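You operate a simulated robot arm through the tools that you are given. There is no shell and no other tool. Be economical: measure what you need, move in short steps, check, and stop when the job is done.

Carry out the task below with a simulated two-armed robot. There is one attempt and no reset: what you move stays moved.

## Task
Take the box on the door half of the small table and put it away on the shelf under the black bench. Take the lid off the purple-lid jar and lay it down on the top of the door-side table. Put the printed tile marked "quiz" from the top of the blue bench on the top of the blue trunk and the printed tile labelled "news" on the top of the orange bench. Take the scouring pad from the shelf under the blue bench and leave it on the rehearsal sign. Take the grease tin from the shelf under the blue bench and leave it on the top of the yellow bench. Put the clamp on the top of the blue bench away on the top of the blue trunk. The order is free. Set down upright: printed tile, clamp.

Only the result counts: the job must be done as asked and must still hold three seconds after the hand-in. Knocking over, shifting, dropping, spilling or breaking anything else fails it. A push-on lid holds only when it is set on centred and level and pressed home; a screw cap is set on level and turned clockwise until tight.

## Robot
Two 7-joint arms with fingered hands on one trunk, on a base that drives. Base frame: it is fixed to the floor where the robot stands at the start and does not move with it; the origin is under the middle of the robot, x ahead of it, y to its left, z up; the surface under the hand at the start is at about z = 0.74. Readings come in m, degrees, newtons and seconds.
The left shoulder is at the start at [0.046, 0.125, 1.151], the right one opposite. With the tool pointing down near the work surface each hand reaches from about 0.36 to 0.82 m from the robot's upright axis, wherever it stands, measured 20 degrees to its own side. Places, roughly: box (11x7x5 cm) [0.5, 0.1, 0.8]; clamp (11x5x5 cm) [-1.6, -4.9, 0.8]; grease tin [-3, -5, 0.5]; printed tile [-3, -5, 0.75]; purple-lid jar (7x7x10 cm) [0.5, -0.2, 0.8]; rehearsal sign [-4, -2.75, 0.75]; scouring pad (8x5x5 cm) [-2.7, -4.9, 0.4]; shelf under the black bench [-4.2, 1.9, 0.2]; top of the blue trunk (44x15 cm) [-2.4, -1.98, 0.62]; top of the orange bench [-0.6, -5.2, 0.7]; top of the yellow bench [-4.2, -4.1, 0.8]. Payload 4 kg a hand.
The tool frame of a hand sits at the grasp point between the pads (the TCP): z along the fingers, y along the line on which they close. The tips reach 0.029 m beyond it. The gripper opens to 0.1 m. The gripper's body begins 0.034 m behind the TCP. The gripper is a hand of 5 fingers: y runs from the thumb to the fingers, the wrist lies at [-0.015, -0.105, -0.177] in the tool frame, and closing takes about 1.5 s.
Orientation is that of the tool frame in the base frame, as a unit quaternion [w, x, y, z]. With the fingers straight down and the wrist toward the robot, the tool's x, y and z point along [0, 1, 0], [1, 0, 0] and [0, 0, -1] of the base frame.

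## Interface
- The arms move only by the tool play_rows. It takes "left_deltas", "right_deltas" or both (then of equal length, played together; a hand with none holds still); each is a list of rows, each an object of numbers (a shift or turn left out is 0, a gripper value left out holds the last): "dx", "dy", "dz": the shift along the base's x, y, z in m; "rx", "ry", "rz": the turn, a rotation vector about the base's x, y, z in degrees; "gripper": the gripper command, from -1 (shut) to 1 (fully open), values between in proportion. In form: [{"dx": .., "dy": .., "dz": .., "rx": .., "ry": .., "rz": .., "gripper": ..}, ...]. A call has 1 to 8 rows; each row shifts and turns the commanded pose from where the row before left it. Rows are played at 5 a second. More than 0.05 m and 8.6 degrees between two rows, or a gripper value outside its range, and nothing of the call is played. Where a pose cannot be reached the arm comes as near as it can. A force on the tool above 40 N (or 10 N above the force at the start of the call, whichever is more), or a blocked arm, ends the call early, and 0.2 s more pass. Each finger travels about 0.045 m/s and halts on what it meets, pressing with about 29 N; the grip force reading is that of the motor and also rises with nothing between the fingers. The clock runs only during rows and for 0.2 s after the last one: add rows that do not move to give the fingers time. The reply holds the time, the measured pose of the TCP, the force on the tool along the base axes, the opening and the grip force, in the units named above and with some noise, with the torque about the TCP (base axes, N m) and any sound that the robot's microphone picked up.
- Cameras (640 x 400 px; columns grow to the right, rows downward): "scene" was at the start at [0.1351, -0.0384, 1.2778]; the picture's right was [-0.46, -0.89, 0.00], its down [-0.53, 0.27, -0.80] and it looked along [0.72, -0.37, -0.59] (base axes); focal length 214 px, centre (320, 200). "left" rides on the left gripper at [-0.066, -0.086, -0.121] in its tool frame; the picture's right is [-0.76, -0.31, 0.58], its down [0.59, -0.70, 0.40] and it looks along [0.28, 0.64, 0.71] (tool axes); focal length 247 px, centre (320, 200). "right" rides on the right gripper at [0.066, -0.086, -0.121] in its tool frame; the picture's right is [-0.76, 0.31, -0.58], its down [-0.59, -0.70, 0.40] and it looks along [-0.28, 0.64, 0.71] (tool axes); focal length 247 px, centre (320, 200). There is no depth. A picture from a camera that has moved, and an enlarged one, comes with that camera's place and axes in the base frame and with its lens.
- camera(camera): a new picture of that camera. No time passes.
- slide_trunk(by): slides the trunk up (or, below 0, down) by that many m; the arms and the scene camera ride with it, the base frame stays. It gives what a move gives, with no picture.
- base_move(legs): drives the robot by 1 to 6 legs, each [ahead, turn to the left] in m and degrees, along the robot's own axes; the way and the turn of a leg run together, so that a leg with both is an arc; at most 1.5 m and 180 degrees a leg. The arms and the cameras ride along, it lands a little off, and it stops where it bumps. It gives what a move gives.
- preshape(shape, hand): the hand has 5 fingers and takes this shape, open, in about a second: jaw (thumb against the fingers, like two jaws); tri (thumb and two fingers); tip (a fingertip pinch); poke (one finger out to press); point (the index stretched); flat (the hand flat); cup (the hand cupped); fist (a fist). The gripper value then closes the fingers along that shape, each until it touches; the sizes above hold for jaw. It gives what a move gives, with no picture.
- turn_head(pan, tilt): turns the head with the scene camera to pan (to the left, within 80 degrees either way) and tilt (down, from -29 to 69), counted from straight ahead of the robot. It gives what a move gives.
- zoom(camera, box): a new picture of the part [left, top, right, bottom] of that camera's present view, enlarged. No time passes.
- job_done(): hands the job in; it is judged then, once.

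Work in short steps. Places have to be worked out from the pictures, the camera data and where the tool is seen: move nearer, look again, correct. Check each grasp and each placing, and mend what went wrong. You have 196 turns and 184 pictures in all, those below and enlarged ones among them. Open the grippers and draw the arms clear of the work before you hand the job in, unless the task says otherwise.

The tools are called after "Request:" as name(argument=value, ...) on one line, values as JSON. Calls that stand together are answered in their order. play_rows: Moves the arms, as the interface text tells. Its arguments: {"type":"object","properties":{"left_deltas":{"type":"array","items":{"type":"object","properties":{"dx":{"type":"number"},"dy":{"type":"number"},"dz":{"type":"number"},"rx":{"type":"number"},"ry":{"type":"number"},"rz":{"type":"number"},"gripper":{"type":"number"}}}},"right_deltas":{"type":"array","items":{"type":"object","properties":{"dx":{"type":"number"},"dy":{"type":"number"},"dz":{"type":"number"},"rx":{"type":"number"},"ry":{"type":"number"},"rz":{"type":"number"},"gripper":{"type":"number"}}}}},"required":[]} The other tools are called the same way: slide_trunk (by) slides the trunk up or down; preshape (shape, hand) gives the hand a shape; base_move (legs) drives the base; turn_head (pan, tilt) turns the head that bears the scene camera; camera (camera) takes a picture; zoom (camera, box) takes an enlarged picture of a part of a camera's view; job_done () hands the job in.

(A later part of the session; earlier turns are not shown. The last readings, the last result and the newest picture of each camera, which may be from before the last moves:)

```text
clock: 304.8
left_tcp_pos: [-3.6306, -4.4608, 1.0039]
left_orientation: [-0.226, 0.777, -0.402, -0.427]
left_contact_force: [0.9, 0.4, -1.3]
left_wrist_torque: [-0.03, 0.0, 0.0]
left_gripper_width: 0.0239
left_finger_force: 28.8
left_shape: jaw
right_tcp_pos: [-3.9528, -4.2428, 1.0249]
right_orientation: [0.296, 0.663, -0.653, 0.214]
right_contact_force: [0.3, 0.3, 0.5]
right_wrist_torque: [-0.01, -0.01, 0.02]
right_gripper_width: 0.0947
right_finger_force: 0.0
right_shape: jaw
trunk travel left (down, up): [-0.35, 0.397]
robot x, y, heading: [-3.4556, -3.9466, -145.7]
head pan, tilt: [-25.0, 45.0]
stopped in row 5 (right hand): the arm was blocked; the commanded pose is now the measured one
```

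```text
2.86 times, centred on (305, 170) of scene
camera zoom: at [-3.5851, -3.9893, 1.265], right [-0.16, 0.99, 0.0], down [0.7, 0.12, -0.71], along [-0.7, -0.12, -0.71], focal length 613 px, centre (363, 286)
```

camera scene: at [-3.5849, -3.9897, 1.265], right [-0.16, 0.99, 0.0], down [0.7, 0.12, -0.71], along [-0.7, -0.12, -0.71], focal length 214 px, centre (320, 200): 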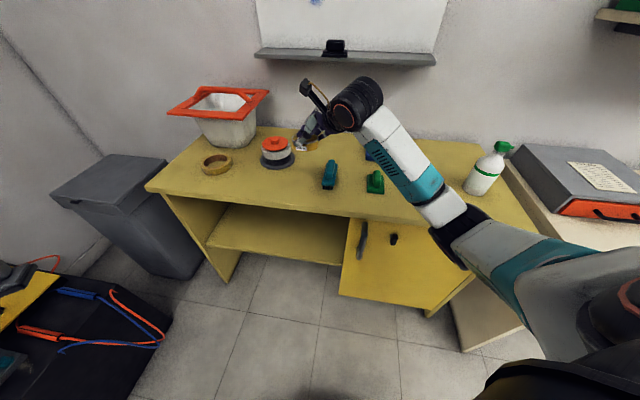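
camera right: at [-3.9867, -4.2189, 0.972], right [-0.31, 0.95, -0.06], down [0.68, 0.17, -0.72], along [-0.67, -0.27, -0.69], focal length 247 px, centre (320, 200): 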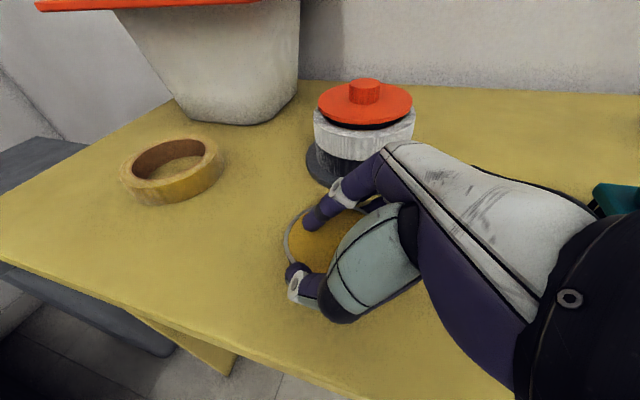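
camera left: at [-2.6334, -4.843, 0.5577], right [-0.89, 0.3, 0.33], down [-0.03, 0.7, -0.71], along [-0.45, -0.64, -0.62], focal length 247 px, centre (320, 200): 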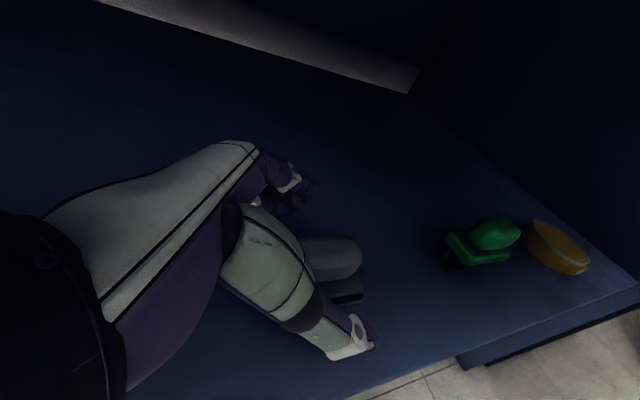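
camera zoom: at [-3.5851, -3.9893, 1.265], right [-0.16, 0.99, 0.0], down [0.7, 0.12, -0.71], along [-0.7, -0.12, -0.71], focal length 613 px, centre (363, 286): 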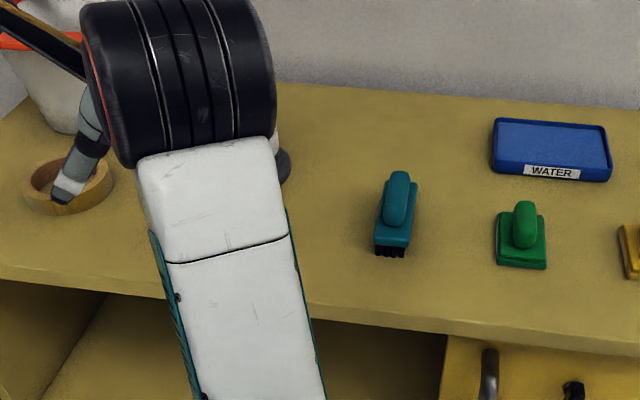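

Tin should be down; check while leaving. Raise the right hand, back away and take a verifying look.

Request:
play_rows(right_deltas=[{"dz": 0.04}, {"dz": 0.04}, {"dz": 0.04}])

Request:
base_move(legs=[[-0.3, 0], [0, -34]])

Request:
turn_head(pan=20, tilt=35)

Request:
camera(camera="scene")

```text
clock: 305.6
left_tcp_pos: [-3.6308, -4.4621, 1.0027]
left_orientation: [-0.226, 0.778, -0.402, -0.428]
left_contact_force: [0.1, -0.7, -1.5]
left_wrist_torque: [0.0, -0.02, -0.02]
left_gripper_width: 0.0237
left_finger_force: 29.1
left_shape: jaw
right_tcp_pos: [-3.9499, -4.2457, 1.147]
right_orientation: [0.295, 0.663, -0.653, 0.219]
right_contact_force: [0.1, 0.8, 0.5]
right_wrist_torque: [0.04, 0.0, 0.0]
right_gripper_width: 0.095
right_finger_force: 0.1
right_shape: jaw
trunk travel left (down, up): [-0.35, 0.397]
robot x, y, heading: [-3.4581, -3.9441, -145.4]
head pan, tilt: [-25.0, 45.0]
```

```text
clock: 309.3
left_tcp_pos: [-3.6384, -4.1051, 1.0025]
left_orientation: [-0.341, 0.626, -0.611, -0.344]
left_contact_force: [0.0, 0.2, -1.3]
left_wrist_torque: [-0.02, 0.02, -0.01]
left_gripper_width: 0.0236
left_finger_force: 29.0
left_shape: jaw
right_tcp_pos: [-3.7849, -3.7491, 1.1459]
right_orientation: [-0.345, -0.443, 0.818, -0.124]
right_contact_force: [-0.7, 0.3, 0.8]
right_wrist_torque: [0.0, 0.0, 0.01]
right_gripper_width: 0.0946
right_finger_force: 0.1
right_shape: jaw
trunk travel left (down, up): [-0.35, 0.397]
robot x, y, heading: [-3.2077, -3.7718, -179.5]
head pan, tilt: [-25.0, 45.0]
```

```text
clock: 310.4
left_tcp_pos: [-3.6385, -4.1058, 1.003]
left_orientation: [-0.341, 0.626, -0.612, -0.343]
left_contact_force: [0.0, -0.5, -0.7]
left_wrist_torque: [0.03, 0.04, 0.0]
left_gripper_width: 0.0237
left_finger_force: 28.9
left_shape: jaw
right_tcp_pos: [-3.7843, -3.7489, 1.1467]
right_orientation: [-0.345, -0.445, 0.817, -0.123]
right_contact_force: [-0.3, -0.3, 0.0]
right_wrist_torque: [-0.03, -0.01, -0.01]
right_gripper_width: 0.0947
right_finger_force: 0.1
right_shape: jaw
trunk travel left (down, up): [-0.35, 0.397]
robot x, y, heading: [-3.2075, -3.7738, -179.6]
head pan, tilt: [20.0, 35.0]
```

```text
60 pictures are left
camera scene: at [-3.3476, -3.8035, 1.2799], right [-0.35, 0.94, 0.0], down [0.54, 0.2, -0.82], along [-0.77, -0.29, -0.57], focal length 214 px, centre (320, 200)
```

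scene: 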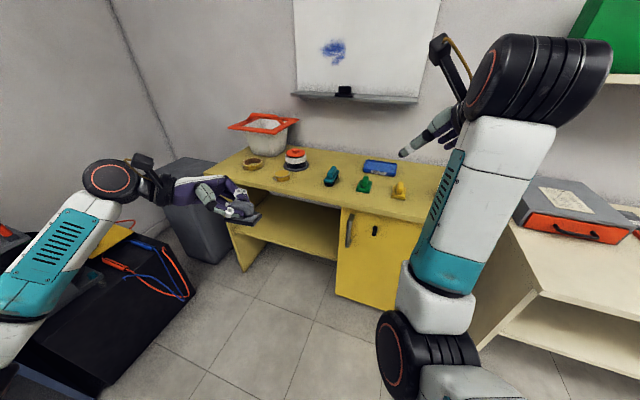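

The tin rests on the yellow bench. Now drive to the cream bench for the rehearsal sign.

Request:
base_move(legs=[[0, -90], [1.3, 0], [0, 90]])

Request:
turn_head(pan=10, tilt=40)

Request:
camera(camera="scene")

```text
clock: 324.7
left_tcp_pos: [-3.6532, -2.8167, 1.0038]
left_orientation: [-0.339, 0.629, -0.608, -0.345]
left_contact_force: [0.3, 0.6, -1.3]
left_wrist_torque: [0.0, -0.01, -0.02]
left_gripper_width: 0.0233
left_finger_force: 28.5
left_shape: jaw
right_tcp_pos: [-3.8034, -2.4603, 1.1455]
right_orientation: [-0.344, -0.448, 0.816, -0.126]
right_contact_force: [-0.1, -0.2, -0.6]
right_wrist_torque: [0.0, -0.01, 0.03]
right_gripper_width: 0.0949
right_finger_force: 0.1
right_shape: jaw
trunk travel left (down, up): [-0.35, 0.397]
robot x, y, heading: [-3.227, -2.4811, -179.1]
head pan, tilt: [20.0, 35.0]
```

```text
clock: 325.5
left_tcp_pos: [-3.6554, -2.8171, 1.0019]
left_orientation: [-0.34, 0.629, -0.608, -0.346]
left_contact_force: [-0.8, 0.0, -0.1]
left_wrist_torque: [-0.02, 0.01, -0.02]
left_gripper_width: 0.0236
left_finger_force: 29.2
left_shape: jaw
right_tcp_pos: [-3.8037, -2.4613, 1.1455]
right_orientation: [-0.345, -0.447, 0.816, -0.125]
right_contact_force: [0.4, 0.1, -0.2]
right_wrist_torque: [0.01, 0.02, -0.03]
right_gripper_width: 0.0952
right_finger_force: 0.0
right_shape: jaw
trunk travel left (down, up): [-0.35, 0.397]
robot x, y, heading: [-3.2223, -2.4815, -178.8]
head pan, tilt: [10.0, 40.0]
```

```text
59 pictures are left
camera scene: at [-3.3671, -2.4964, 1.2724], right [-0.19, 0.98, 0.0], down [0.63, 0.12, -0.77], along [-0.75, -0.15, -0.64], focal length 214 px, centre (320, 200)
```

scene: 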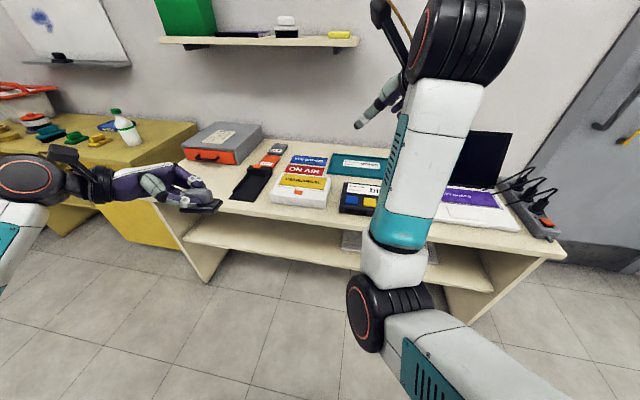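

Zoom to read the signs.

Request:
zoom(camera="scene", box=[200, 130, 400, 225])

```text
3.20 times, centred on (300, 178) of scene
camera zoom: at [-3.3671, -2.4964, 1.2724], right [-0.19, 0.98, 0.0], down [0.63, 0.12, -0.77], along [-0.75, -0.15, -0.64], focal length 686 px, centre (384, 272)
```

zoom: 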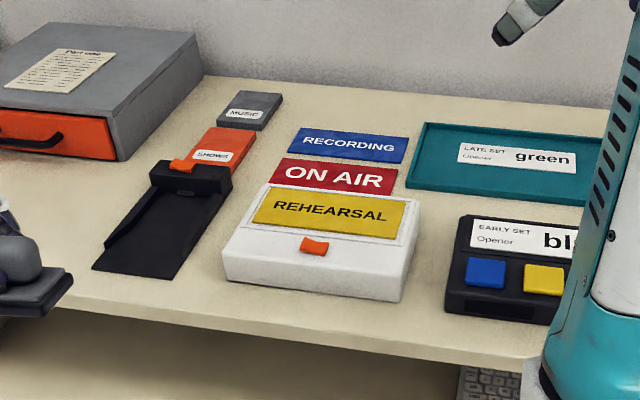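

Rehearsal sign: the yellow plate on top of the white box, at ≈(−4.087, −2.713). Pull back the right hand and drive 0.24 m closer, then recheck.

Request:
play_rows(right_deltas=[{"dx": 0.03, "dy": 0.03}, {"dx": 0.03, "dy": 0.03}, {"dx": 0.03, "dy": 0.03}, {"dx": 0.03, "dy": 0.03}, {"dx": 0.03, "dy": 0.03}])

Request:
base_move(legs=[[0.24, 0]])

Request:
turn_head(pan=15, tilt=50)

Request:
zoom(camera="scene", box=[180, 80, 460, 255])

```text
clock: 326.7
left_tcp_pos: [-3.6548, -2.8176, 1.002]
left_orientation: [-0.339, 0.629, -0.608, -0.345]
left_contact_force: [0.4, -0.1, -0.1]
left_wrist_torque: [0.0, 0.01, -0.02]
left_gripper_width: 0.0234
left_finger_force: 28.5
left_shape: jaw
right_tcp_pos: [-3.7072, -2.3462, 1.0905]
right_orientation: [-0.345, -0.449, 0.815, -0.124]
right_contact_force: [-0.1, 0.2, -0.1]
right_wrist_torque: [-0.01, -0.02, 0.0]
right_gripper_width: 0.0949
right_finger_force: 0.0
right_shape: jaw
right hand out of reach, approached as far as the arm can: row 2, 3, 4, 5
trunk travel left (down, up): [-0.35, 0.397]
robot x, y, heading: [-3.2256, -2.4809, -179.0]
head pan, tilt: [10.0, 40.0]
```

```text
clock: 328.4
left_tcp_pos: [-3.8944, -2.8217, 1.0021]
left_orientation: [-0.339, 0.63, -0.607, -0.345]
left_contact_force: [-0.3, -0.4, -1.0]
left_wrist_torque: [0.01, 0.01, 0.01]
left_gripper_width: 0.0235
left_finger_force: 29.0
left_shape: jaw
right_tcp_pos: [-3.946, -2.3513, 1.0896]
right_orientation: [-0.345, -0.448, 0.815, -0.124]
right_contact_force: [-0.1, 0.3, 0.6]
right_wrist_torque: [0.02, 0.01, 0.02]
right_gripper_width: 0.0949
right_finger_force: 0.1
right_shape: jaw
trunk travel left (down, up): [-0.35, 0.397]
robot x, y, heading: [-3.4661, -2.4873, -178.9]
head pan, tilt: [10.0, 40.0]
```

```text
clock: 329.1
left_tcp_pos: [-3.8928, -2.8213, 1.0018]
left_orientation: [-0.338, 0.629, -0.608, -0.347]
left_contact_force: [0.1, -0.3, 0.5]
left_wrist_torque: [-0.02, 0.01, 0.0]
left_gripper_width: 0.0235
left_finger_force: 29.4
left_shape: jaw
right_tcp_pos: [-3.9454, -2.3506, 1.0896]
right_orientation: [-0.346, -0.448, 0.815, -0.123]
right_contact_force: [0.8, -0.2, 0.0]
right_wrist_torque: [0.0, 0.06, 0.0]
right_gripper_width: 0.0949
right_finger_force: 0.1
right_shape: jaw
trunk travel left (down, up): [-0.35, 0.397]
robot x, y, heading: [-3.4706, -2.485, -178.9]
head pan, tilt: [15.0, 50.0]
```

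```text
2.29 times, centred on (320, 168) of scene
camera zoom: at [-3.5962, -2.5057, 1.2582], right [-0.28, 0.96, 0.0], down [0.74, 0.21, -0.64], along [-0.62, -0.18, -0.77], focal length 490 px, centre (320, 274)
```

zoom: 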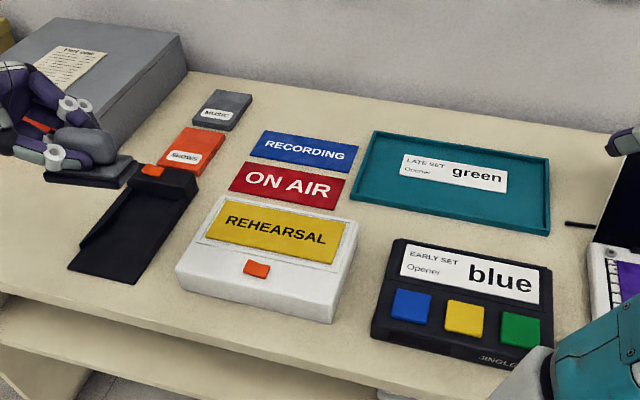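

Sign plate at (−4.022, −2.69, ≈0.797). Move above it and check.

Request:
play_rows(left_deltas=[{"dx": -0.03, "dy": 0.025}, {"dx": -0.035, "dy": 0.028}, {"dx": -0.035, "dy": 0.028}, {"dx": -0.029, "dy": 0.027}, {"dz": -0.045}, {"dz": -0.045}, {"dz": -0.025}])

Request:
zoom(camera="scene", box=[180, 80, 460, 255])

Request:
camera(camera="left")

```text
clock: 330.8
left_tcp_pos: [-4.0218, -2.714, 0.8872]
left_orientation: [-0.339, 0.63, -0.607, -0.346]
left_contact_force: [-0.2, -1.3, -1.0]
left_wrist_torque: [-0.05, 0.0, 0.0]
left_gripper_width: 0.0235
left_finger_force: 28.8
left_shape: jaw
right_tcp_pos: [-3.9467, -2.3505, 1.091]
right_orientation: [-0.346, -0.449, 0.814, -0.125]
right_contact_force: [-1.3, -0.8, -0.4]
right_wrist_torque: [0.02, -0.02, -0.01]
right_gripper_width: 0.0947
right_finger_force: 0.1
right_shape: jaw
trunk travel left (down, up): [-0.35, 0.397]
robot x, y, heading: [-3.4675, -2.4872, -178.7]
head pan, tilt: [15.0, 50.0]
```

```text
2.29 times, centred on (320, 168) of scene
camera zoom: at [-3.5962, -2.5056, 1.2582], right [-0.28, 0.96, 0.0], down [0.74, 0.21, -0.64], along [-0.62, -0.18, -0.77], focal length 490 px, centre (320, 274)
```

zoom: 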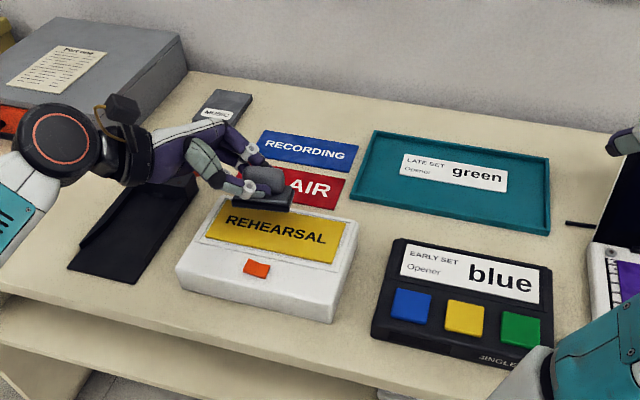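

```text
55 pictures are left
camera left: at [-3.9348, -2.7776, 1.0084], right [0.28, 0.9, 0.34], down [0.71, 0.05, -0.71], along [-0.65, 0.43, -0.62], focal length 247 px, centre (320, 200)
```

left: 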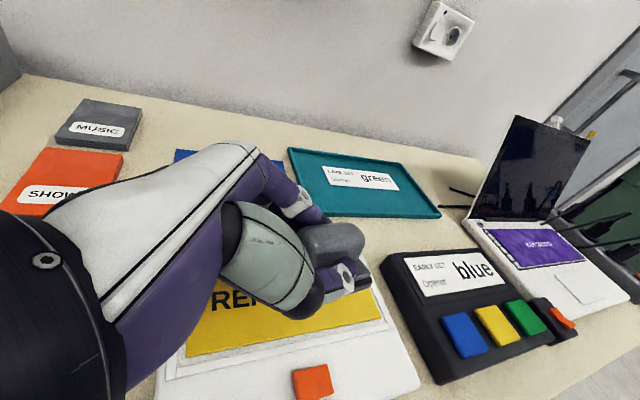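

Slightly left of centre; shift 12 mm and lower to contact.

Request:
play_rows(left_deltas=[{"dy": 0.012, "dx": -0.004}, {"dz": -0.02}, {"dz": -0.015}, {"dz": -0.008}, {"dz": -0.005}, {"dz": -0.004}])

Request:
play_rows(left_deltas=[{"dz": -0.004}, {"dz": -0.003}, {"dz": -0.003}])

Request:
camera(camera="left")

```text
clock: 332.1
left_tcp_pos: [-4.0249, -2.7013, 0.8359]
left_orientation: [-0.339, 0.629, -0.608, -0.346]
left_contact_force: [-0.5, 0.0, -0.1]
left_wrist_torque: [-0.01, 0.01, 0.0]
left_gripper_width: 0.0234
left_finger_force: 29.2
left_shape: jaw
right_tcp_pos: [-3.9458, -2.3518, 1.0902]
right_orientation: [-0.346, -0.448, 0.815, -0.125]
right_contact_force: [-0.2, 0.2, -1.0]
right_wrist_torque: [0.02, 0.02, 0.04]
right_gripper_width: 0.0949
right_finger_force: 0.0
right_shape: jaw
trunk travel left (down, up): [-0.35, 0.397]
robot x, y, heading: [-3.4685, -2.4873, -178.9]
head pan, tilt: [15.0, 50.0]
```

```text
clock: 332.9
left_tcp_pos: [-4.0268, -2.7016, 0.8288]
left_orientation: [-0.338, 0.629, -0.608, -0.347]
left_contact_force: [0.2, -2.5, 14.2]
left_wrist_torque: [-0.23, 0.16, 0.03]
left_gripper_width: 0.0234
left_finger_force: 29.2
left_shape: jaw
right_tcp_pos: [-3.9447, -2.3519, 1.0913]
right_orientation: [-0.347, -0.448, 0.815, -0.124]
right_contact_force: [0.2, 0.8, -0.4]
right_wrist_torque: [0.0, 0.0, -0.02]
right_gripper_width: 0.095
right_finger_force: 0.1
right_shape: jaw
trunk travel left (down, up): [-0.35, 0.397]
robot x, y, heading: [-3.4647, -2.4855, -178.8]
head pan, tilt: [15.0, 50.0]
```

```text
54 pictures are left
camera left: at [-3.9383, -2.7658, 0.949], right [0.28, 0.9, 0.34], down [0.7, 0.05, -0.71], along [-0.65, 0.43, -0.62], focal length 247 px, centre (320, 200)
```

left: 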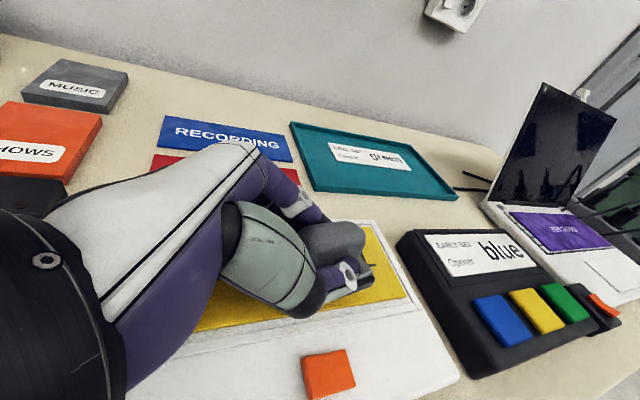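

Contact on the plate. Open modestly and retreat along the hand's axis.

Request:
play_rows(left_deltas=[{"dz": 0.001, "gripper": 0.2}, {"gripper": 0.2}, {"gripper": 0.2}, {"gripper": 0.2}, {"dy": -0.026, "dz": 0.02}, {"dy": -0.026, "dz": 0.02}, {"dy": -0.03, "dz": 0.03}, {"dz": 0.04}])

Request:
play_rows(left_deltas=[{"dz": 0.04}, {"dz": 0.04, "dx": 0.03}, {"dz": 0.03, "dx": 0.03, "gripper": 1}])

Request:
zoom(camera="scene", box=[180, 80, 460, 255])

```text
clock: 334.8
left_tcp_pos: [-4.0256, -2.7836, 0.9352]
left_orientation: [-0.339, 0.63, -0.608, -0.345]
left_contact_force: [-0.5, -0.2, -0.5]
left_wrist_torque: [-0.04, 0.01, 0.0]
left_gripper_width: 0.06
left_finger_force: 0.1
left_shape: jaw
right_tcp_pos: [-3.9452, -2.3514, 1.0896]
right_orientation: [-0.346, -0.448, 0.815, -0.125]
right_contact_force: [0.2, -0.4, -0.3]
right_wrist_torque: [0.01, 0.02, -0.03]
right_gripper_width: 0.0948
right_finger_force: 0.0
right_shape: jaw
trunk travel left (down, up): [-0.35, 0.397]
robot x, y, heading: [-3.466, -2.4845, -178.9]
head pan, tilt: [15.0, 50.0]
```

```text
clock: 335.6
left_tcp_pos: [-3.9651, -2.7848, 1.0472]
left_orientation: [-0.339, 0.63, -0.608, -0.345]
left_contact_force: [0.2, -0.1, -0.2]
left_wrist_torque: [-0.02, 0.02, 0.02]
left_gripper_width: 0.0946
left_finger_force: 0.1
left_shape: jaw
right_tcp_pos: [-3.9443, -2.3522, 1.0906]
right_orientation: [-0.346, -0.449, 0.815, -0.124]
right_contact_force: [0.1, 0.1, 0.1]
right_wrist_torque: [0.01, 0.0, 0.0]
right_gripper_width: 0.0947
right_finger_force: 0.1
right_shape: jaw
trunk travel left (down, up): [-0.35, 0.397]
robot x, y, heading: [-3.4642, -2.4877, -178.7]
head pan, tilt: [15.0, 50.0]
```

```text
2.29 times, centred on (320, 168) of scene
camera zoom: at [-3.5956, -2.5057, 1.2583], right [-0.28, 0.96, 0.0], down [0.74, 0.21, -0.64], along [-0.62, -0.18, -0.77], focal length 490 px, centre (320, 274)
```

zoom: 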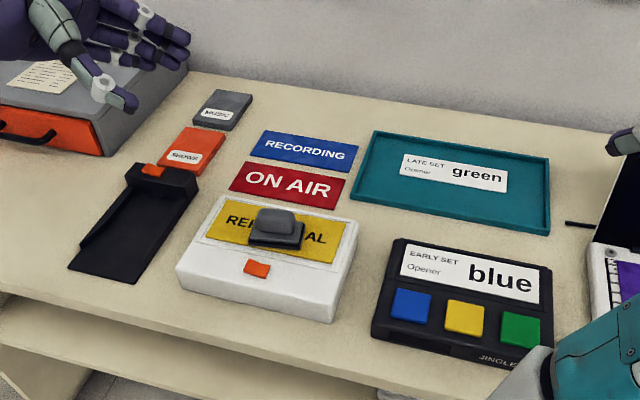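

The pad sits on the rehearsal sign. Back off, reset both hands to pointing down, and drive to the blue bench.

Request:
base_move(legs=[[-0.3, 0]])

Request:
play_rows(left_deltas=[{"rx": -8.3, "dx": 0.01}, {"rx": -8.3, "dx": 0.01}, {"rx": -8.3, "dz": 0.02}, {"rx": -8.3, "dz": 0.02}, {"rx": -8.3, "dz": 0.02}, {"rx": -8.3}, {"rx": -8.3}, {}], right_deltas=[{"rz": 8.6}, {"rz": 8.6}, {"rz": 8.6}, {"rz": 8.6}, {"rx": 8.6}, {"rx": 8.6}, {"rx": 8.6}, {"rx": 8.6}])

Request:
play_rows(right_deltas=[{"rx": 8.6}, {"dz": 0.03, "dy": 0.03}, {"dz": 0.03, "dy": 0.03}, {"dz": 0.03, "dy": 0.02}])

Request:
base_move(legs=[[0, 98], [1.4, 0], [0.38, -8]])

Request:
turn_head(pan=0, tilt=40)

Request:
zoom(camera="scene", box=[200, 80, 440, 230])

```text
clock: 337.6
left_tcp_pos: [-3.6668, -2.7792, 1.0464]
left_orientation: [-0.34, 0.629, -0.608, -0.345]
left_contact_force: [0.3, 0.1, 0.2]
left_wrist_torque: [-0.01, -0.02, 0.06]
left_gripper_width: 0.0999
left_finger_force: 0.1
left_shape: jaw
right_tcp_pos: [-3.6461, -2.3457, 1.0905]
right_orientation: [-0.346, -0.448, 0.815, -0.123]
right_contact_force: [0.9, 0.5, 0.7]
right_wrist_torque: [0.02, 0.01, -0.05]
right_gripper_width: 0.0949
right_finger_force: 0.1
right_shape: jaw
trunk travel left (down, up): [-0.35, 0.397]
robot x, y, heading: [-3.1676, -2.4798, -179.3]
head pan, tilt: [15.0, 50.0]
```

```text
clock: 339.4
left_tcp_pos: [-3.648, -2.7791, 1.1053]
left_orientation: [0.01, 0.715, -0.699, -0.005]
left_contact_force: [-0.7, 0.0, -0.1]
left_wrist_torque: [0.0, 0.0, -0.04]
left_gripper_width: 0.0999
left_finger_force: 0.1
left_shape: jaw
right_tcp_pos: [-3.6463, -2.3454, 1.0905]
right_orientation: [0.083, 0.725, -0.683, 0.019]
right_contact_force: [-0.2, -1.2, 0.3]
right_wrist_torque: [-0.01, -0.04, 0.01]
right_gripper_width: 0.0948
right_finger_force: 0.1
right_shape: jaw
right hand out of reach, approached as far as the arm can: row 1
trunk travel left (down, up): [-0.35, 0.397]
robot x, y, heading: [-3.1634, -2.4839, -178.9]
head pan, tilt: [15.0, 50.0]
```

```text
clock: 340.4
left_tcp_pos: [-3.6487, -2.7787, 1.1064]
left_orientation: [0.008, 0.714, -0.7, -0.006]
left_contact_force: [-0.2, -0.2, 0.6]
left_wrist_torque: [-0.01, -0.01, 0.02]
left_gripper_width: 0.0995
left_finger_force: 0.1
left_shape: jaw
right_tcp_pos: [-3.6458, -2.2642, 1.1793]
right_orientation: [0.029, 0.73, -0.682, -0.031]
right_contact_force: [-0.2, 0.3, -0.7]
right_wrist_torque: [0.01, -0.02, 0.03]
right_gripper_width: 0.095
right_finger_force: 0.2
right_shape: jaw
trunk travel left (down, up): [-0.35, 0.397]
robot x, y, heading: [-3.1688, -2.4816, -178.9]
head pan, tilt: [15.0, 50.0]
```

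```text
clock: 353.7
left_tcp_pos: [-2.5966, -4.7245, 1.1055]
left_orientation: [0.01, 1.0, 0.017, 0.002]
left_contact_force: [0.3, 0.2, 0.1]
left_wrist_torque: [-0.01, -0.02, -0.02]
left_gripper_width: 0.0997
left_finger_force: 0.0
left_shape: jaw
right_tcp_pos: [-3.1099, -4.7273, 1.1794]
right_orientation: [0.043, 0.998, 0.039, -0.001]
right_contact_force: [0.4, 0.6, -0.1]
right_wrist_torque: [0.01, 0.04, 0.02]
right_gripper_width: 0.0951
right_finger_force: 0.1
right_shape: jaw
trunk travel left (down, up): [-0.35, 0.397]
robot x, y, heading: [-2.8998, -4.243, -88.3]
head pan, tilt: [15.0, 50.0]
```

```text
clock: 354.4
left_tcp_pos: [-2.5968, -4.7246, 1.1062]
left_orientation: [0.01, 1.0, 0.017, 0.002]
left_contact_force: [-0.3, 0.1, 0.1]
left_wrist_torque: [-0.02, -0.03, 0.01]
left_gripper_width: 0.0998
left_finger_force: 0.0
left_shape: jaw
right_tcp_pos: [-3.1096, -4.7276, 1.1799]
right_orientation: [0.042, 0.998, 0.039, -0.003]
right_contact_force: [-0.2, -0.8, 0.3]
right_wrist_torque: [-0.01, 0.01, 0.02]
right_gripper_width: 0.0948
right_finger_force: 0.1
right_shape: jaw
trunk travel left (down, up): [-0.35, 0.397]
robot x, y, heading: [-2.8999, -4.2456, -88.5]
head pan, tilt: [0.0, 40.0]
```

```text
2.67 times, centred on (320, 155) of scene
camera zoom: at [-2.8957, -4.3859, 1.2723], right [-1.0, -0.03, 0.0], down [-0.02, 0.64, -0.77], along [0.02, -0.77, -0.64], focal length 572 px, centre (320, 320)
```

zoom: 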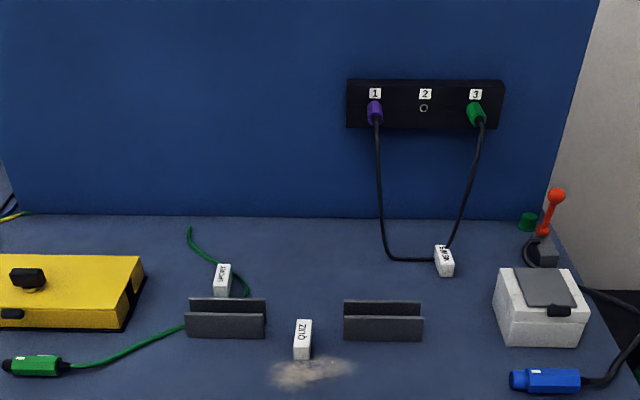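

"QUIZ" is the middle tile. Zoom on the other two to find "news".

Request:
zoom(camera="scene", box=[270, 110, 390, 185])

```text
5.33 times, centred on (330, 148) of scene
camera zoom: at [-2.8957, -4.3859, 1.2723], right [-1.0, -0.03, 0.0], down [-0.02, 0.64, -0.77], along [0.02, -0.77, -0.64], focal length 1144 px, centre (267, 480)
```

zoom: 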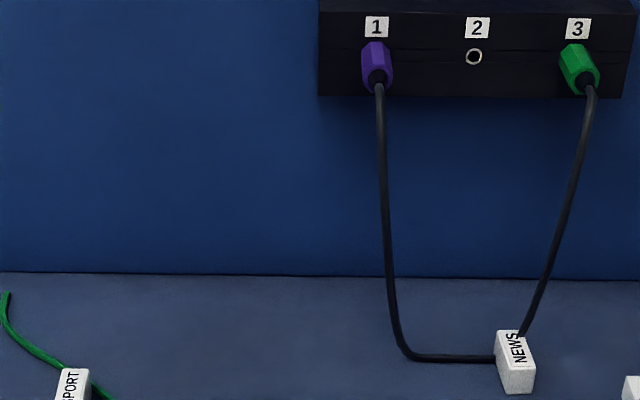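

"NEWS" is the right one, "SPORT" the left. First QUIZ at ≈(−2.858, −4.957) with the left hand: turn the base −13° and bring the left hand above it.

Request:
base_move(legs=[[0, -13]])

Request:
play_rows(left_deltas=[{"rz": 5.5, "dx": -0.02, "dy": -0.03}, {"rz": 5.5, "dx": -0.02, "dy": -0.03}, {"dx": -0.02, "dy": -0.03, "dz": -0.02}, {"dx": -0.02, "dy": -0.02, "dz": -0.03}, {"dz": -0.04}, {"dz": -0.04}])

Request:
camera(camera="left")

```text
clock: 355.7
left_tcp_pos: [-2.7132, -4.7799, 1.1068]
left_orientation: [0.01, 0.995, -0.098, 0.001]
left_contact_force: [-0.2, -0.3, 0.3]
left_wrist_torque: [0.01, 0.0, -0.02]
left_gripper_width: 0.1001
left_finger_force: 0.1
left_shape: jaw
right_tcp_pos: [-3.2133, -4.6684, 1.18]
right_orientation: [0.042, 0.996, -0.075, -0.007]
right_contact_force: [-0.4, 0.0, -0.2]
right_wrist_torque: [0.01, 0.0, 0.03]
right_gripper_width: 0.0951
right_finger_force: 0.2
right_shape: jaw
trunk travel left (down, up): [-0.35, 0.397]
robot x, y, heading: [-2.9012, -4.2452, -101.6]
head pan, tilt: [0.0, 40.0]
```

```text
clock: 357.1
left_tcp_pos: [-2.7925, -4.8907, 0.9757]
left_orientation: [0.01, 1.0, -0.001, 0.002]
left_contact_force: [0.5, 0.0, -0.3]
left_wrist_torque: [0.0, -0.02, 0.01]
left_gripper_width: 0.0997
left_finger_force: 0.0
left_shape: jaw
right_tcp_pos: [-3.2125, -4.6688, 1.1793]
right_orientation: [0.043, 0.996, -0.073, -0.006]
right_contact_force: [0.1, 0.5, 0.8]
right_wrist_torque: [-0.04, 0.0, 0.0]
right_gripper_width: 0.0949
right_finger_force: 0.1
right_shape: jaw
trunk travel left (down, up): [-0.35, 0.397]
robot x, y, heading: [-2.8972, -4.2446, -101.5]
head pan, tilt: [0.0, 40.0]
```

```text
50 pictures are left
camera left: at [-2.8574, -4.8019, 1.0949], right [-0.75, 0.3, -0.59], down [0.59, 0.69, -0.41], along [0.28, -0.66, -0.7], focal length 247 px, centre (320, 200)
```

left: 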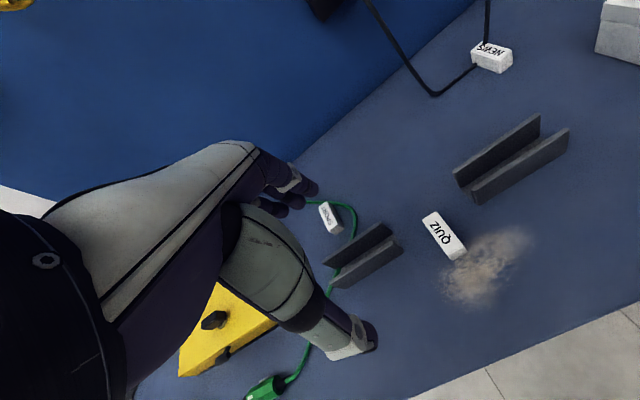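

Two views put the tile top at z≈0.81 (bench ≈0.785), QUIZ at (−2.859, −4.916). Move over it and down to z≈0.86, check.

Request:
play_rows(left_deltas=[{"dx": -0.035, "dy": -0.012}, {"dx": -0.031, "dy": -0.012}, {"dz": -0.04}, {"dz": -0.04}, {"dz": -0.03}])

Request:
camera(camera="left")

```text
clock: 358.3
left_tcp_pos: [-2.8574, -4.9148, 0.8647]
left_orientation: [0.01, 1.0, -0.001, 0.002]
left_contact_force: [-0.2, -0.2, 0.1]
left_wrist_torque: [-0.01, -0.02, -0.01]
left_gripper_width: 0.0996
left_finger_force: 0.1
left_shape: jaw
right_tcp_pos: [-3.2137, -4.668, 1.1792]
right_orientation: [0.042, 0.996, -0.074, -0.007]
right_contact_force: [-0.9, -0.3, 0.0]
right_wrist_torque: [0.04, -0.01, 0.01]
right_gripper_width: 0.0954
right_finger_force: 0.0
right_shape: jaw
trunk travel left (down, up): [-0.35, 0.397]
robot x, y, heading: [-2.8984, -4.246, -101.2]
head pan, tilt: [0.0, 40.0]
```

```text
49 pictures are left
camera left: at [-2.9235, -4.825, 0.9841], right [-0.75, 0.3, -0.59], down [0.59, 0.69, -0.41], along [0.28, -0.66, -0.7], focal length 247 px, centre (320, 200)
```

left: 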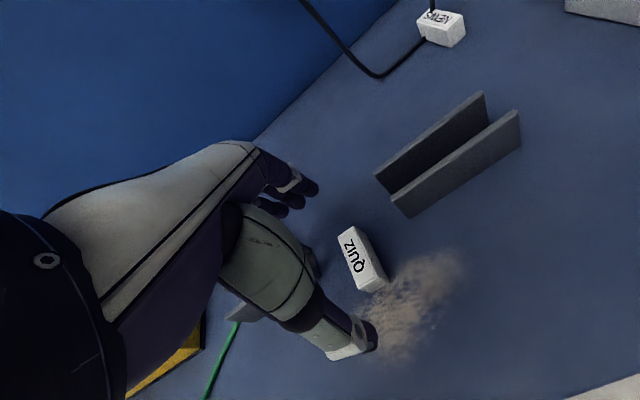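

Aligned. Descend until near the surface, then close.

Request:
play_rows(left_deltas=[{"dz": -0.02, "dx": -0.005}, {"dz": -0.012}, {"dz": -0.006}, {"dz": -0.005}, {"dz": -0.004}])

Request:
play_rows(left_deltas=[{"dz": -0.004}, {"dz": -0.004}, {"dz": -0.004}, {"dz": -0.004}])

```text
clock: 359.5
left_tcp_pos: [-2.8629, -4.9142, 0.8186]
left_orientation: [0.01, 1.0, 0.0, 0.002]
left_contact_force: [0.6, 0.3, 0.1]
left_wrist_torque: [-0.01, 0.02, 0.01]
left_gripper_width: 0.1
left_finger_force: 0.0
left_shape: jaw
right_tcp_pos: [-3.2118, -4.6669, 1.1803]
right_orientation: [0.043, 0.996, -0.074, -0.007]
right_contact_force: [-0.1, -0.1, 0.8]
right_wrist_torque: [-0.01, -0.03, -0.02]
right_gripper_width: 0.0946
right_finger_force: 0.0
right_shape: jaw
trunk travel left (down, up): [-0.35, 0.397]
robot x, y, heading: [-2.9004, -4.2436, -101.4]
head pan, tilt: [0.0, 40.0]
```

```text
clock: 360.5
left_tcp_pos: [-2.8632, -4.9153, 0.8104]
left_orientation: [0.016, 1.0, -0.001, -0.001]
left_contact_force: [1.1, -5.7, 31.4]
left_wrist_torque: [1.82, 0.11, 0.03]
left_gripper_width: 0.0996
left_finger_force: 0.1
left_shape: jaw
right_tcp_pos: [-3.2129, -4.6655, 1.1822]
right_orientation: [0.044, 0.996, -0.074, -0.007]
right_contact_force: [-0.6, 0.3, -0.7]
right_wrist_torque: [0.0, 0.03, 0.01]
right_gripper_width: 0.0948
right_finger_force: 0.0
right_shape: jaw
trunk travel left (down, up): [-0.35, 0.397]
robot x, y, heading: [-2.8992, -4.2458, -101.7]
head pan, tilt: [0.0, 40.0]
```

Touching the table with the thumb; raise 4 mm and close.

Request:
play_rows(left_deltas=[{"dz": 0.005}, {"gripper": -1}, {"gripper": -1}, {"gripper": -1}, {"gripper": -1}, {"gripper": -1}, {"gripper": -1}])

Request:
play_rows(left_deltas=[{"dz": 0.02}, {"dz": 0.03}, {"dz": 0.04}, {"dz": 0.05}])

Request:
camera(camera="left")

```text
clock: 362.1
left_tcp_pos: [-2.8636, -4.9117, 0.8097]
left_orientation: [0.011, 1.0, -0.002, 0.002]
left_contact_force: [-0.2, 0.8, 23.4]
left_wrist_torque: [1.48, 0.07, 0.02]
left_gripper_width: 0.0459
left_finger_force: 23.2
left_shape: jaw
right_tcp_pos: [-3.2116, -4.6659, 1.181]
right_orientation: [0.043, 0.996, -0.074, -0.006]
right_contact_force: [0.2, -0.3, -0.5]
right_wrist_torque: [-0.02, -0.02, 0.02]
right_gripper_width: 0.0951
right_finger_force: 0.1
right_shape: jaw
trunk travel left (down, up): [-0.35, 0.397]
robot x, y, heading: [-2.8985, -4.2428, -101.5]
head pan, tilt: [0.0, 40.0]
```

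```text
clock: 363.1
left_tcp_pos: [-2.8628, -4.9146, 0.9475]
left_orientation: [0.01, 1.0, -0.002, 0.002]
left_contact_force: [0.0, -0.6, 0.7]
left_wrist_torque: [-0.04, 0.0, -0.01]
left_gripper_width: 0.0459
left_finger_force: 28.5
left_shape: jaw
right_tcp_pos: [-3.2134, -4.6684, 1.1803]
right_orientation: [0.042, 0.996, -0.074, -0.007]
right_contact_force: [0.8, -0.1, 0.2]
right_wrist_torque: [-0.02, 0.02, 0.0]
right_gripper_width: 0.0948
right_finger_force: 0.1
right_shape: jaw
trunk travel left (down, up): [-0.35, 0.397]
robot x, y, heading: [-2.8951, -4.2466, -101.5]
head pan, tilt: [0.0, 40.0]
```

```text
48 pictures are left
camera left: at [-2.9291, -4.8257, 1.067], right [-0.75, 0.3, -0.59], down [0.59, 0.69, -0.41], along [0.28, -0.66, -0.7], focal length 247 px, centre (320, 200)
```

left: 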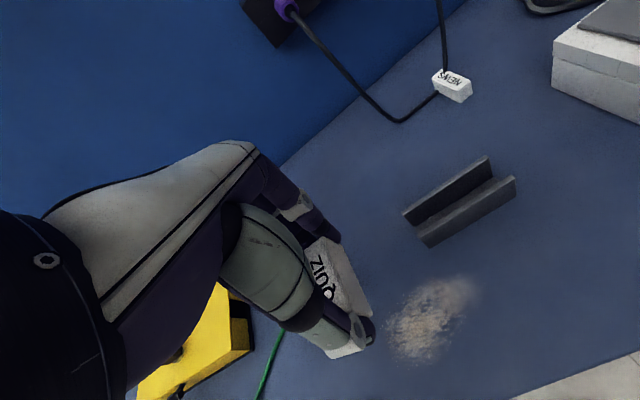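

QUIZ is held (46 mm). Raise and retract it; then reposition for NEWS with the right hand.

Request:
play_rows(left_deltas=[{"dz": 0.04, "dy": 0.03}, {"dz": 0.04, "dy": 0.03}, {"dz": 0.04, "dy": 0.03}, {"dy": 0.04, "dx": 0.03}, {"dy": 0.03, "dx": 0.04}])

Request:
base_move(legs=[[0, 14.5], [0.135, 0]])

Request:
play_rows(right_deltas=[{"dy": -0.04, "dz": -0.02, "rx": -5}, {"dy": -0.04, "dz": -0.02}, {"dy": -0.04, "dz": -0.03}, {"dz": -0.04, "dy": -0.02}, {"dz": -0.04, "dy": -0.02}])

Request:
camera(camera="right")

```text
clock: 364.3
left_tcp_pos: [-2.793, -4.7542, 1.0669]
left_orientation: [0.009, 1.0, -0.002, 0.002]
left_contact_force: [0.4, 0.0, 0.3]
left_wrist_torque: [-0.01, 0.02, 0.01]
left_gripper_width: 0.0458
left_finger_force: 29.3
left_shape: jaw
right_tcp_pos: [-3.2113, -4.667, 1.179]
right_orientation: [0.042, 0.996, -0.074, -0.006]
right_contact_force: [0.5, 0.0, -0.7]
right_wrist_torque: [-0.03, 0.0, -0.03]
right_gripper_width: 0.0949
right_finger_force: 0.1
right_shape: jaw
trunk travel left (down, up): [-0.35, 0.397]
robot x, y, heading: [-2.9008, -4.2461, -101.6]
head pan, tilt: [0.0, 40.0]
```

```text
clock: 366.5
left_tcp_pos: [-2.6612, -4.8477, 1.0664]
left_orientation: [0.009, 0.992, 0.126, 0.002]
left_contact_force: [0.4, -0.5, -0.5]
left_wrist_torque: [0.03, -0.03, -0.01]
left_gripper_width: 0.046
left_finger_force: 29.2
left_shape: jaw
right_tcp_pos: [-3.0885, -4.8675, 1.1801]
right_orientation: [0.043, 0.998, 0.052, -0.001]
right_contact_force: [-0.5, -1.0, 0.4]
right_wrist_torque: [0.0, 0.01, 0.01]
right_gripper_width: 0.0947
right_finger_force: 0.2
right_shape: jaw
trunk travel left (down, up): [-0.35, 0.397]
robot x, y, heading: [-2.8914, -4.3746, -87.1]
head pan, tilt: [0.0, 40.0]
```

```text
clock: 367.7
left_tcp_pos: [-2.6605, -4.8467, 1.0666]
left_orientation: [0.008, 0.992, 0.125, 0.003]
left_contact_force: [-0.6, -0.7, -0.3]
left_wrist_torque: [0.02, 0.0, -0.02]
left_gripper_width: 0.0459
left_finger_force: 28.3
left_shape: jaw
right_tcp_pos: [-3.0882, -5.0265, 1.0281]
right_orientation: [0.086, 0.995, 0.051, -0.004]
right_contact_force: [-0.2, -0.1, 0.3]
right_wrist_torque: [0.03, -0.01, -0.01]
right_gripper_width: 0.0951
right_finger_force: 0.0
right_shape: jaw
trunk travel left (down, up): [-0.35, 0.397]
robot x, y, heading: [-2.8909, -4.3814, -86.7]
head pan, tilt: [0.0, 40.0]
```

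```text
47 pictures are left
camera right: at [-3.0347, -4.915, 1.1317], right [-0.72, -0.28, 0.63], down [-0.66, 0.56, -0.5], along [-0.21, -0.78, -0.59], focal length 247 px, centre (320, 200)
```

right: 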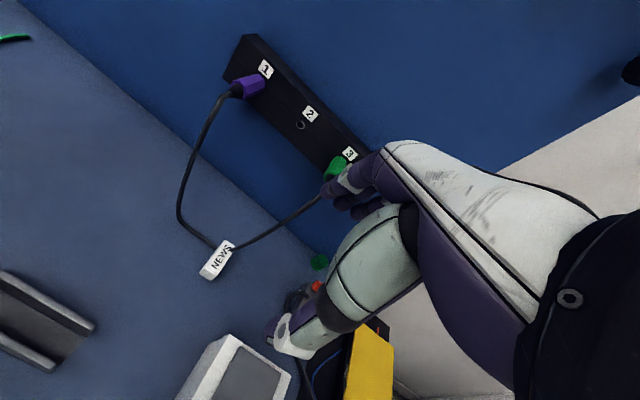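

The cable touches only the far end of the NEWS tile, so I'll grip it across its width. Straighten the hand and rotate it +92°.

Request:
play_rows(right_deltas=[{"rx": 5}, {"rx": 5}, {"rz": 8.4}, {"rz": 8.4}, {"rz": 8.4}, {"rz": 8.4}, {"rz": 8.4}, {"rz": 8.4}])

Request:
play_rows(right_deltas=[{"rz": 8.4}, {"rz": 8.4}, {"rz": 8.4}, {"rz": 8.4}, {"rz": 8.2}, {"dx": 0.016, "dy": -0.023}, {"dx": 0.016, "dy": -0.023, "dz": -0.03}, {"dz": -0.03}])

Request:
camera(camera="right")

```text
clock: 369.5
left_tcp_pos: [-2.6609, -4.8468, 1.0679]
left_orientation: [0.009, 0.992, 0.125, 0.003]
left_contact_force: [-0.8, -0.1, -0.9]
left_wrist_torque: [0.0, 0.03, 0.04]
left_gripper_width: 0.0458
left_finger_force: 28.7
left_shape: jaw
right_tcp_pos: [-3.0891, -5.0281, 1.0297]
right_orientation: [-0.001, 0.881, 0.474, 0.001]
right_contact_force: [-0.1, -0.9, -0.1]
right_wrist_torque: [0.02, -0.01, 0.0]
right_gripper_width: 0.095
right_finger_force: 0.0
right_shape: jaw
trunk travel left (down, up): [-0.35, 0.397]
robot x, y, heading: [-2.8926, -4.3854, -87.0]
head pan, tilt: [0.0, 40.0]
```

```text
clock: 371.3
left_tcp_pos: [-2.6613, -4.846, 1.067]
left_orientation: [0.009, 0.992, 0.126, 0.003]
left_contact_force: [-0.2, -0.4, -1.1]
left_wrist_torque: [0.03, 0.01, 0.0]
left_gripper_width: 0.0456
left_finger_force: 28.8
left_shape: jaw
right_tcp_pos: [-3.0587, -5.0655, 0.9698]
right_orientation: [0.0, 0.655, 0.756, 0.0]
right_contact_force: [-0.5, -0.5, 0.0]
right_wrist_torque: [-0.01, -0.01, 0.02]
right_gripper_width: 0.0947
right_finger_force: 0.1
right_shape: jaw
right hand out of reach, approached as far as the arm can: row 7
trunk travel left (down, up): [-0.35, 0.397]
robot x, y, heading: [-2.8954, -4.3794, -87.0]
head pan, tilt: [0.0, 40.0]
```

```text
46 pictures are left
camera right: at [-3.1545, -5.0115, 1.0911], right [0.41, -0.71, 0.58], down [-0.61, -0.68, -0.4], along [0.67, -0.19, -0.71], focal length 247 px, centre (320, 200)
```

right: 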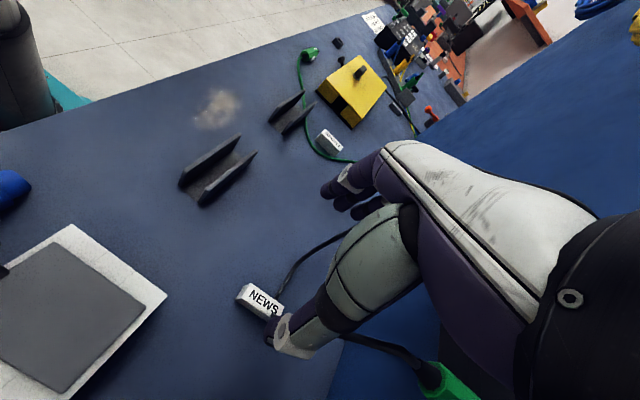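

NEWS tile spans (−3.069,−5.072) to (−3.057,−5.120). Align over its near half and descend.

Request:
play_rows(right_deltas=[{"rz": 6, "dx": -0.006, "dy": -0.016}, {"dz": -0.04}, {"dz": -0.04}, {"dz": -0.035}])

Request:
camera(camera="right")

```text
clock: 372.3
left_tcp_pos: [-2.662, -4.8448, 1.0682]
left_orientation: [0.009, 0.992, 0.125, 0.003]
left_contact_force: [0.1, 0.0, -0.2]
left_wrist_torque: [0.04, 0.0, -0.04]
left_gripper_width: 0.0458
left_finger_force: 28.6
left_shape: jaw
right_tcp_pos: [-3.0684, -5.0407, 0.8543]
right_orientation: [-0.001, 0.615, 0.789, 0.001]
right_contact_force: [0.1, 0.6, -0.6]
right_wrist_torque: [0.0, 0.01, -0.02]
right_gripper_width: 0.0949
right_finger_force: 0.0
right_shape: jaw
right hand out of reach, approached as far as the arm can: row 1, 3, 4
trunk travel left (down, up): [-0.35, 0.397]
robot x, y, heading: [-2.8921, -4.3798, -87.1]
head pan, tilt: [0.0, 40.0]
```

```text
45 pictures are left
camera right: at [-3.1697, -4.999, 0.9751], right [0.48, -0.66, 0.58], down [-0.54, -0.74, -0.4], along [0.69, -0.12, -0.71], focal length 247 px, centre (320, 200)
```

right: 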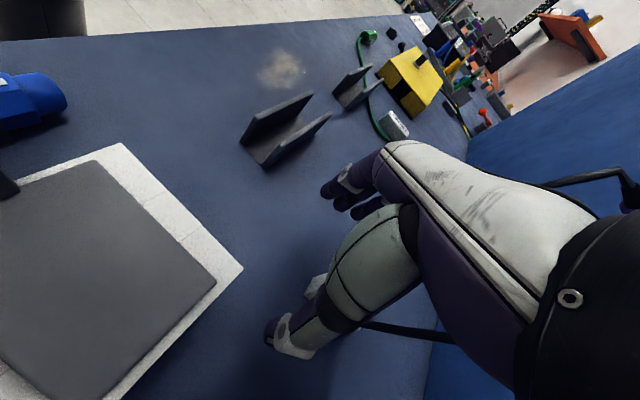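

Reach is ~4.5 cm short. Raise, drive 6 cm forward, and lower again.

Request:
play_rows(right_deltas=[{"dz": 0.04}, {"dz": 0.03}])

Request:
base_move(legs=[[0.06, 0]])

Request:
camera(camera="right")

```text
clock: 372.9
left_tcp_pos: [-2.6604, -4.845, 1.067]
left_orientation: [0.011, 0.992, 0.126, 0.003]
left_contact_force: [-0.3, 0.1, -0.9]
left_wrist_torque: [0.02, -0.04, 0.0]
left_gripper_width: 0.0457
left_finger_force: 28.6
left_shape: jaw
right_tcp_pos: [-3.0683, -5.0403, 0.9253]
right_orientation: [-0.001, 0.614, 0.789, 0.0]
right_contact_force: [-0.2, 0.9, 0.3]
right_wrist_torque: [0.01, -0.01, 0.01]
right_gripper_width: 0.095
right_finger_force: 0.1
right_shape: jaw
trunk travel left (down, up): [-0.35, 0.397]
robot x, y, heading: [-2.8927, -4.378, -86.8]
head pan, tilt: [0.0, 40.0]
```

```text
clock: 373.8
left_tcp_pos: [-2.6579, -4.9059, 1.0676]
left_orientation: [0.009, 0.992, 0.125, 0.003]
left_contact_force: [0.6, -0.3, -0.3]
left_wrist_torque: [0.01, -0.03, 0.03]
left_gripper_width: 0.0455
left_finger_force: 28.8
left_shape: jaw
right_tcp_pos: [-3.0664, -5.1023, 0.9254]
right_orientation: [-0.002, 0.615, 0.789, 0.001]
right_contact_force: [0.3, 0.7, -0.2]
right_wrist_torque: [0.02, 0.03, -0.02]
right_gripper_width: 0.095
right_finger_force: 0.1
right_shape: jaw
trunk travel left (down, up): [-0.35, 0.397]
robot x, y, heading: [-2.89, -4.4374, -87.0]
head pan, tilt: [0.0, 40.0]
```

```text
44 pictures are left
camera right: at [-3.1662, -5.0593, 1.0456], right [0.48, -0.66, 0.57], down [-0.54, -0.74, -0.4], along [0.69, -0.12, -0.71], focal length 247 px, centre (320, 200)
```

right: 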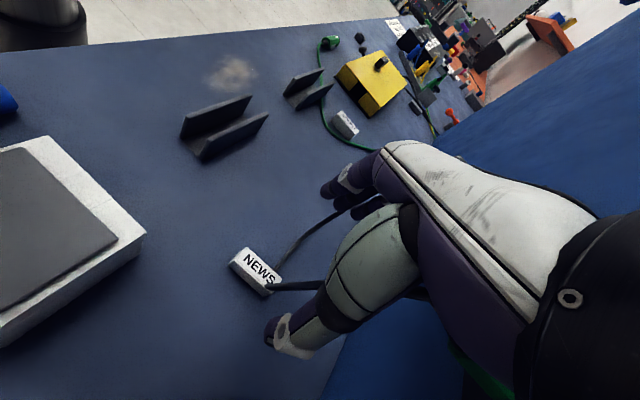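

Now lower over the tile's near half.

Request:
play_rows(right_deltas=[{"dy": 0.018, "dz": -0.01}, {"dz": -0.03}, {"dz": -0.03}, {"dz": -0.02}, {"dz": -0.009}])

Request:
camera(camera="right")

```text
clock: 375.0
left_tcp_pos: [-2.657, -4.9052, 1.067]
left_orientation: [0.009, 0.992, 0.125, 0.002]
left_contact_force: [-0.1, -0.3, 0.5]
left_wrist_torque: [0.0, -0.02, -0.03]
left_gripper_width: 0.0455
left_finger_force: 28.9
left_shape: jaw
right_tcp_pos: [-3.0649, -5.082, 0.8258]
right_orientation: [-0.002, 0.614, 0.789, 0.001]
right_contact_force: [0.4, -0.5, -0.3]
right_wrist_torque: [0.01, -0.01, 0.02]
right_gripper_width: 0.0948
right_finger_force: 0.1
right_shape: jaw
trunk travel left (down, up): [-0.35, 0.397]
robot x, y, heading: [-2.8881, -4.4371, -87.0]
head pan, tilt: [0.0, 40.0]
```

```text
43 pictures are left
camera right: at [-3.1658, -5.0409, 0.9468], right [0.48, -0.66, 0.57], down [-0.54, -0.74, -0.4], along [0.69, -0.12, -0.71], focal length 247 px, centre (320, 200)
```

right: 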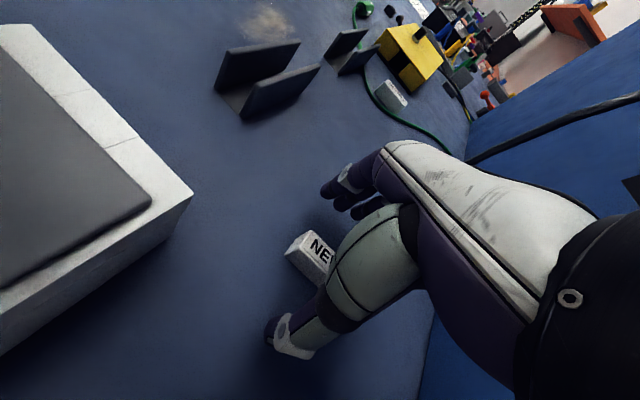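

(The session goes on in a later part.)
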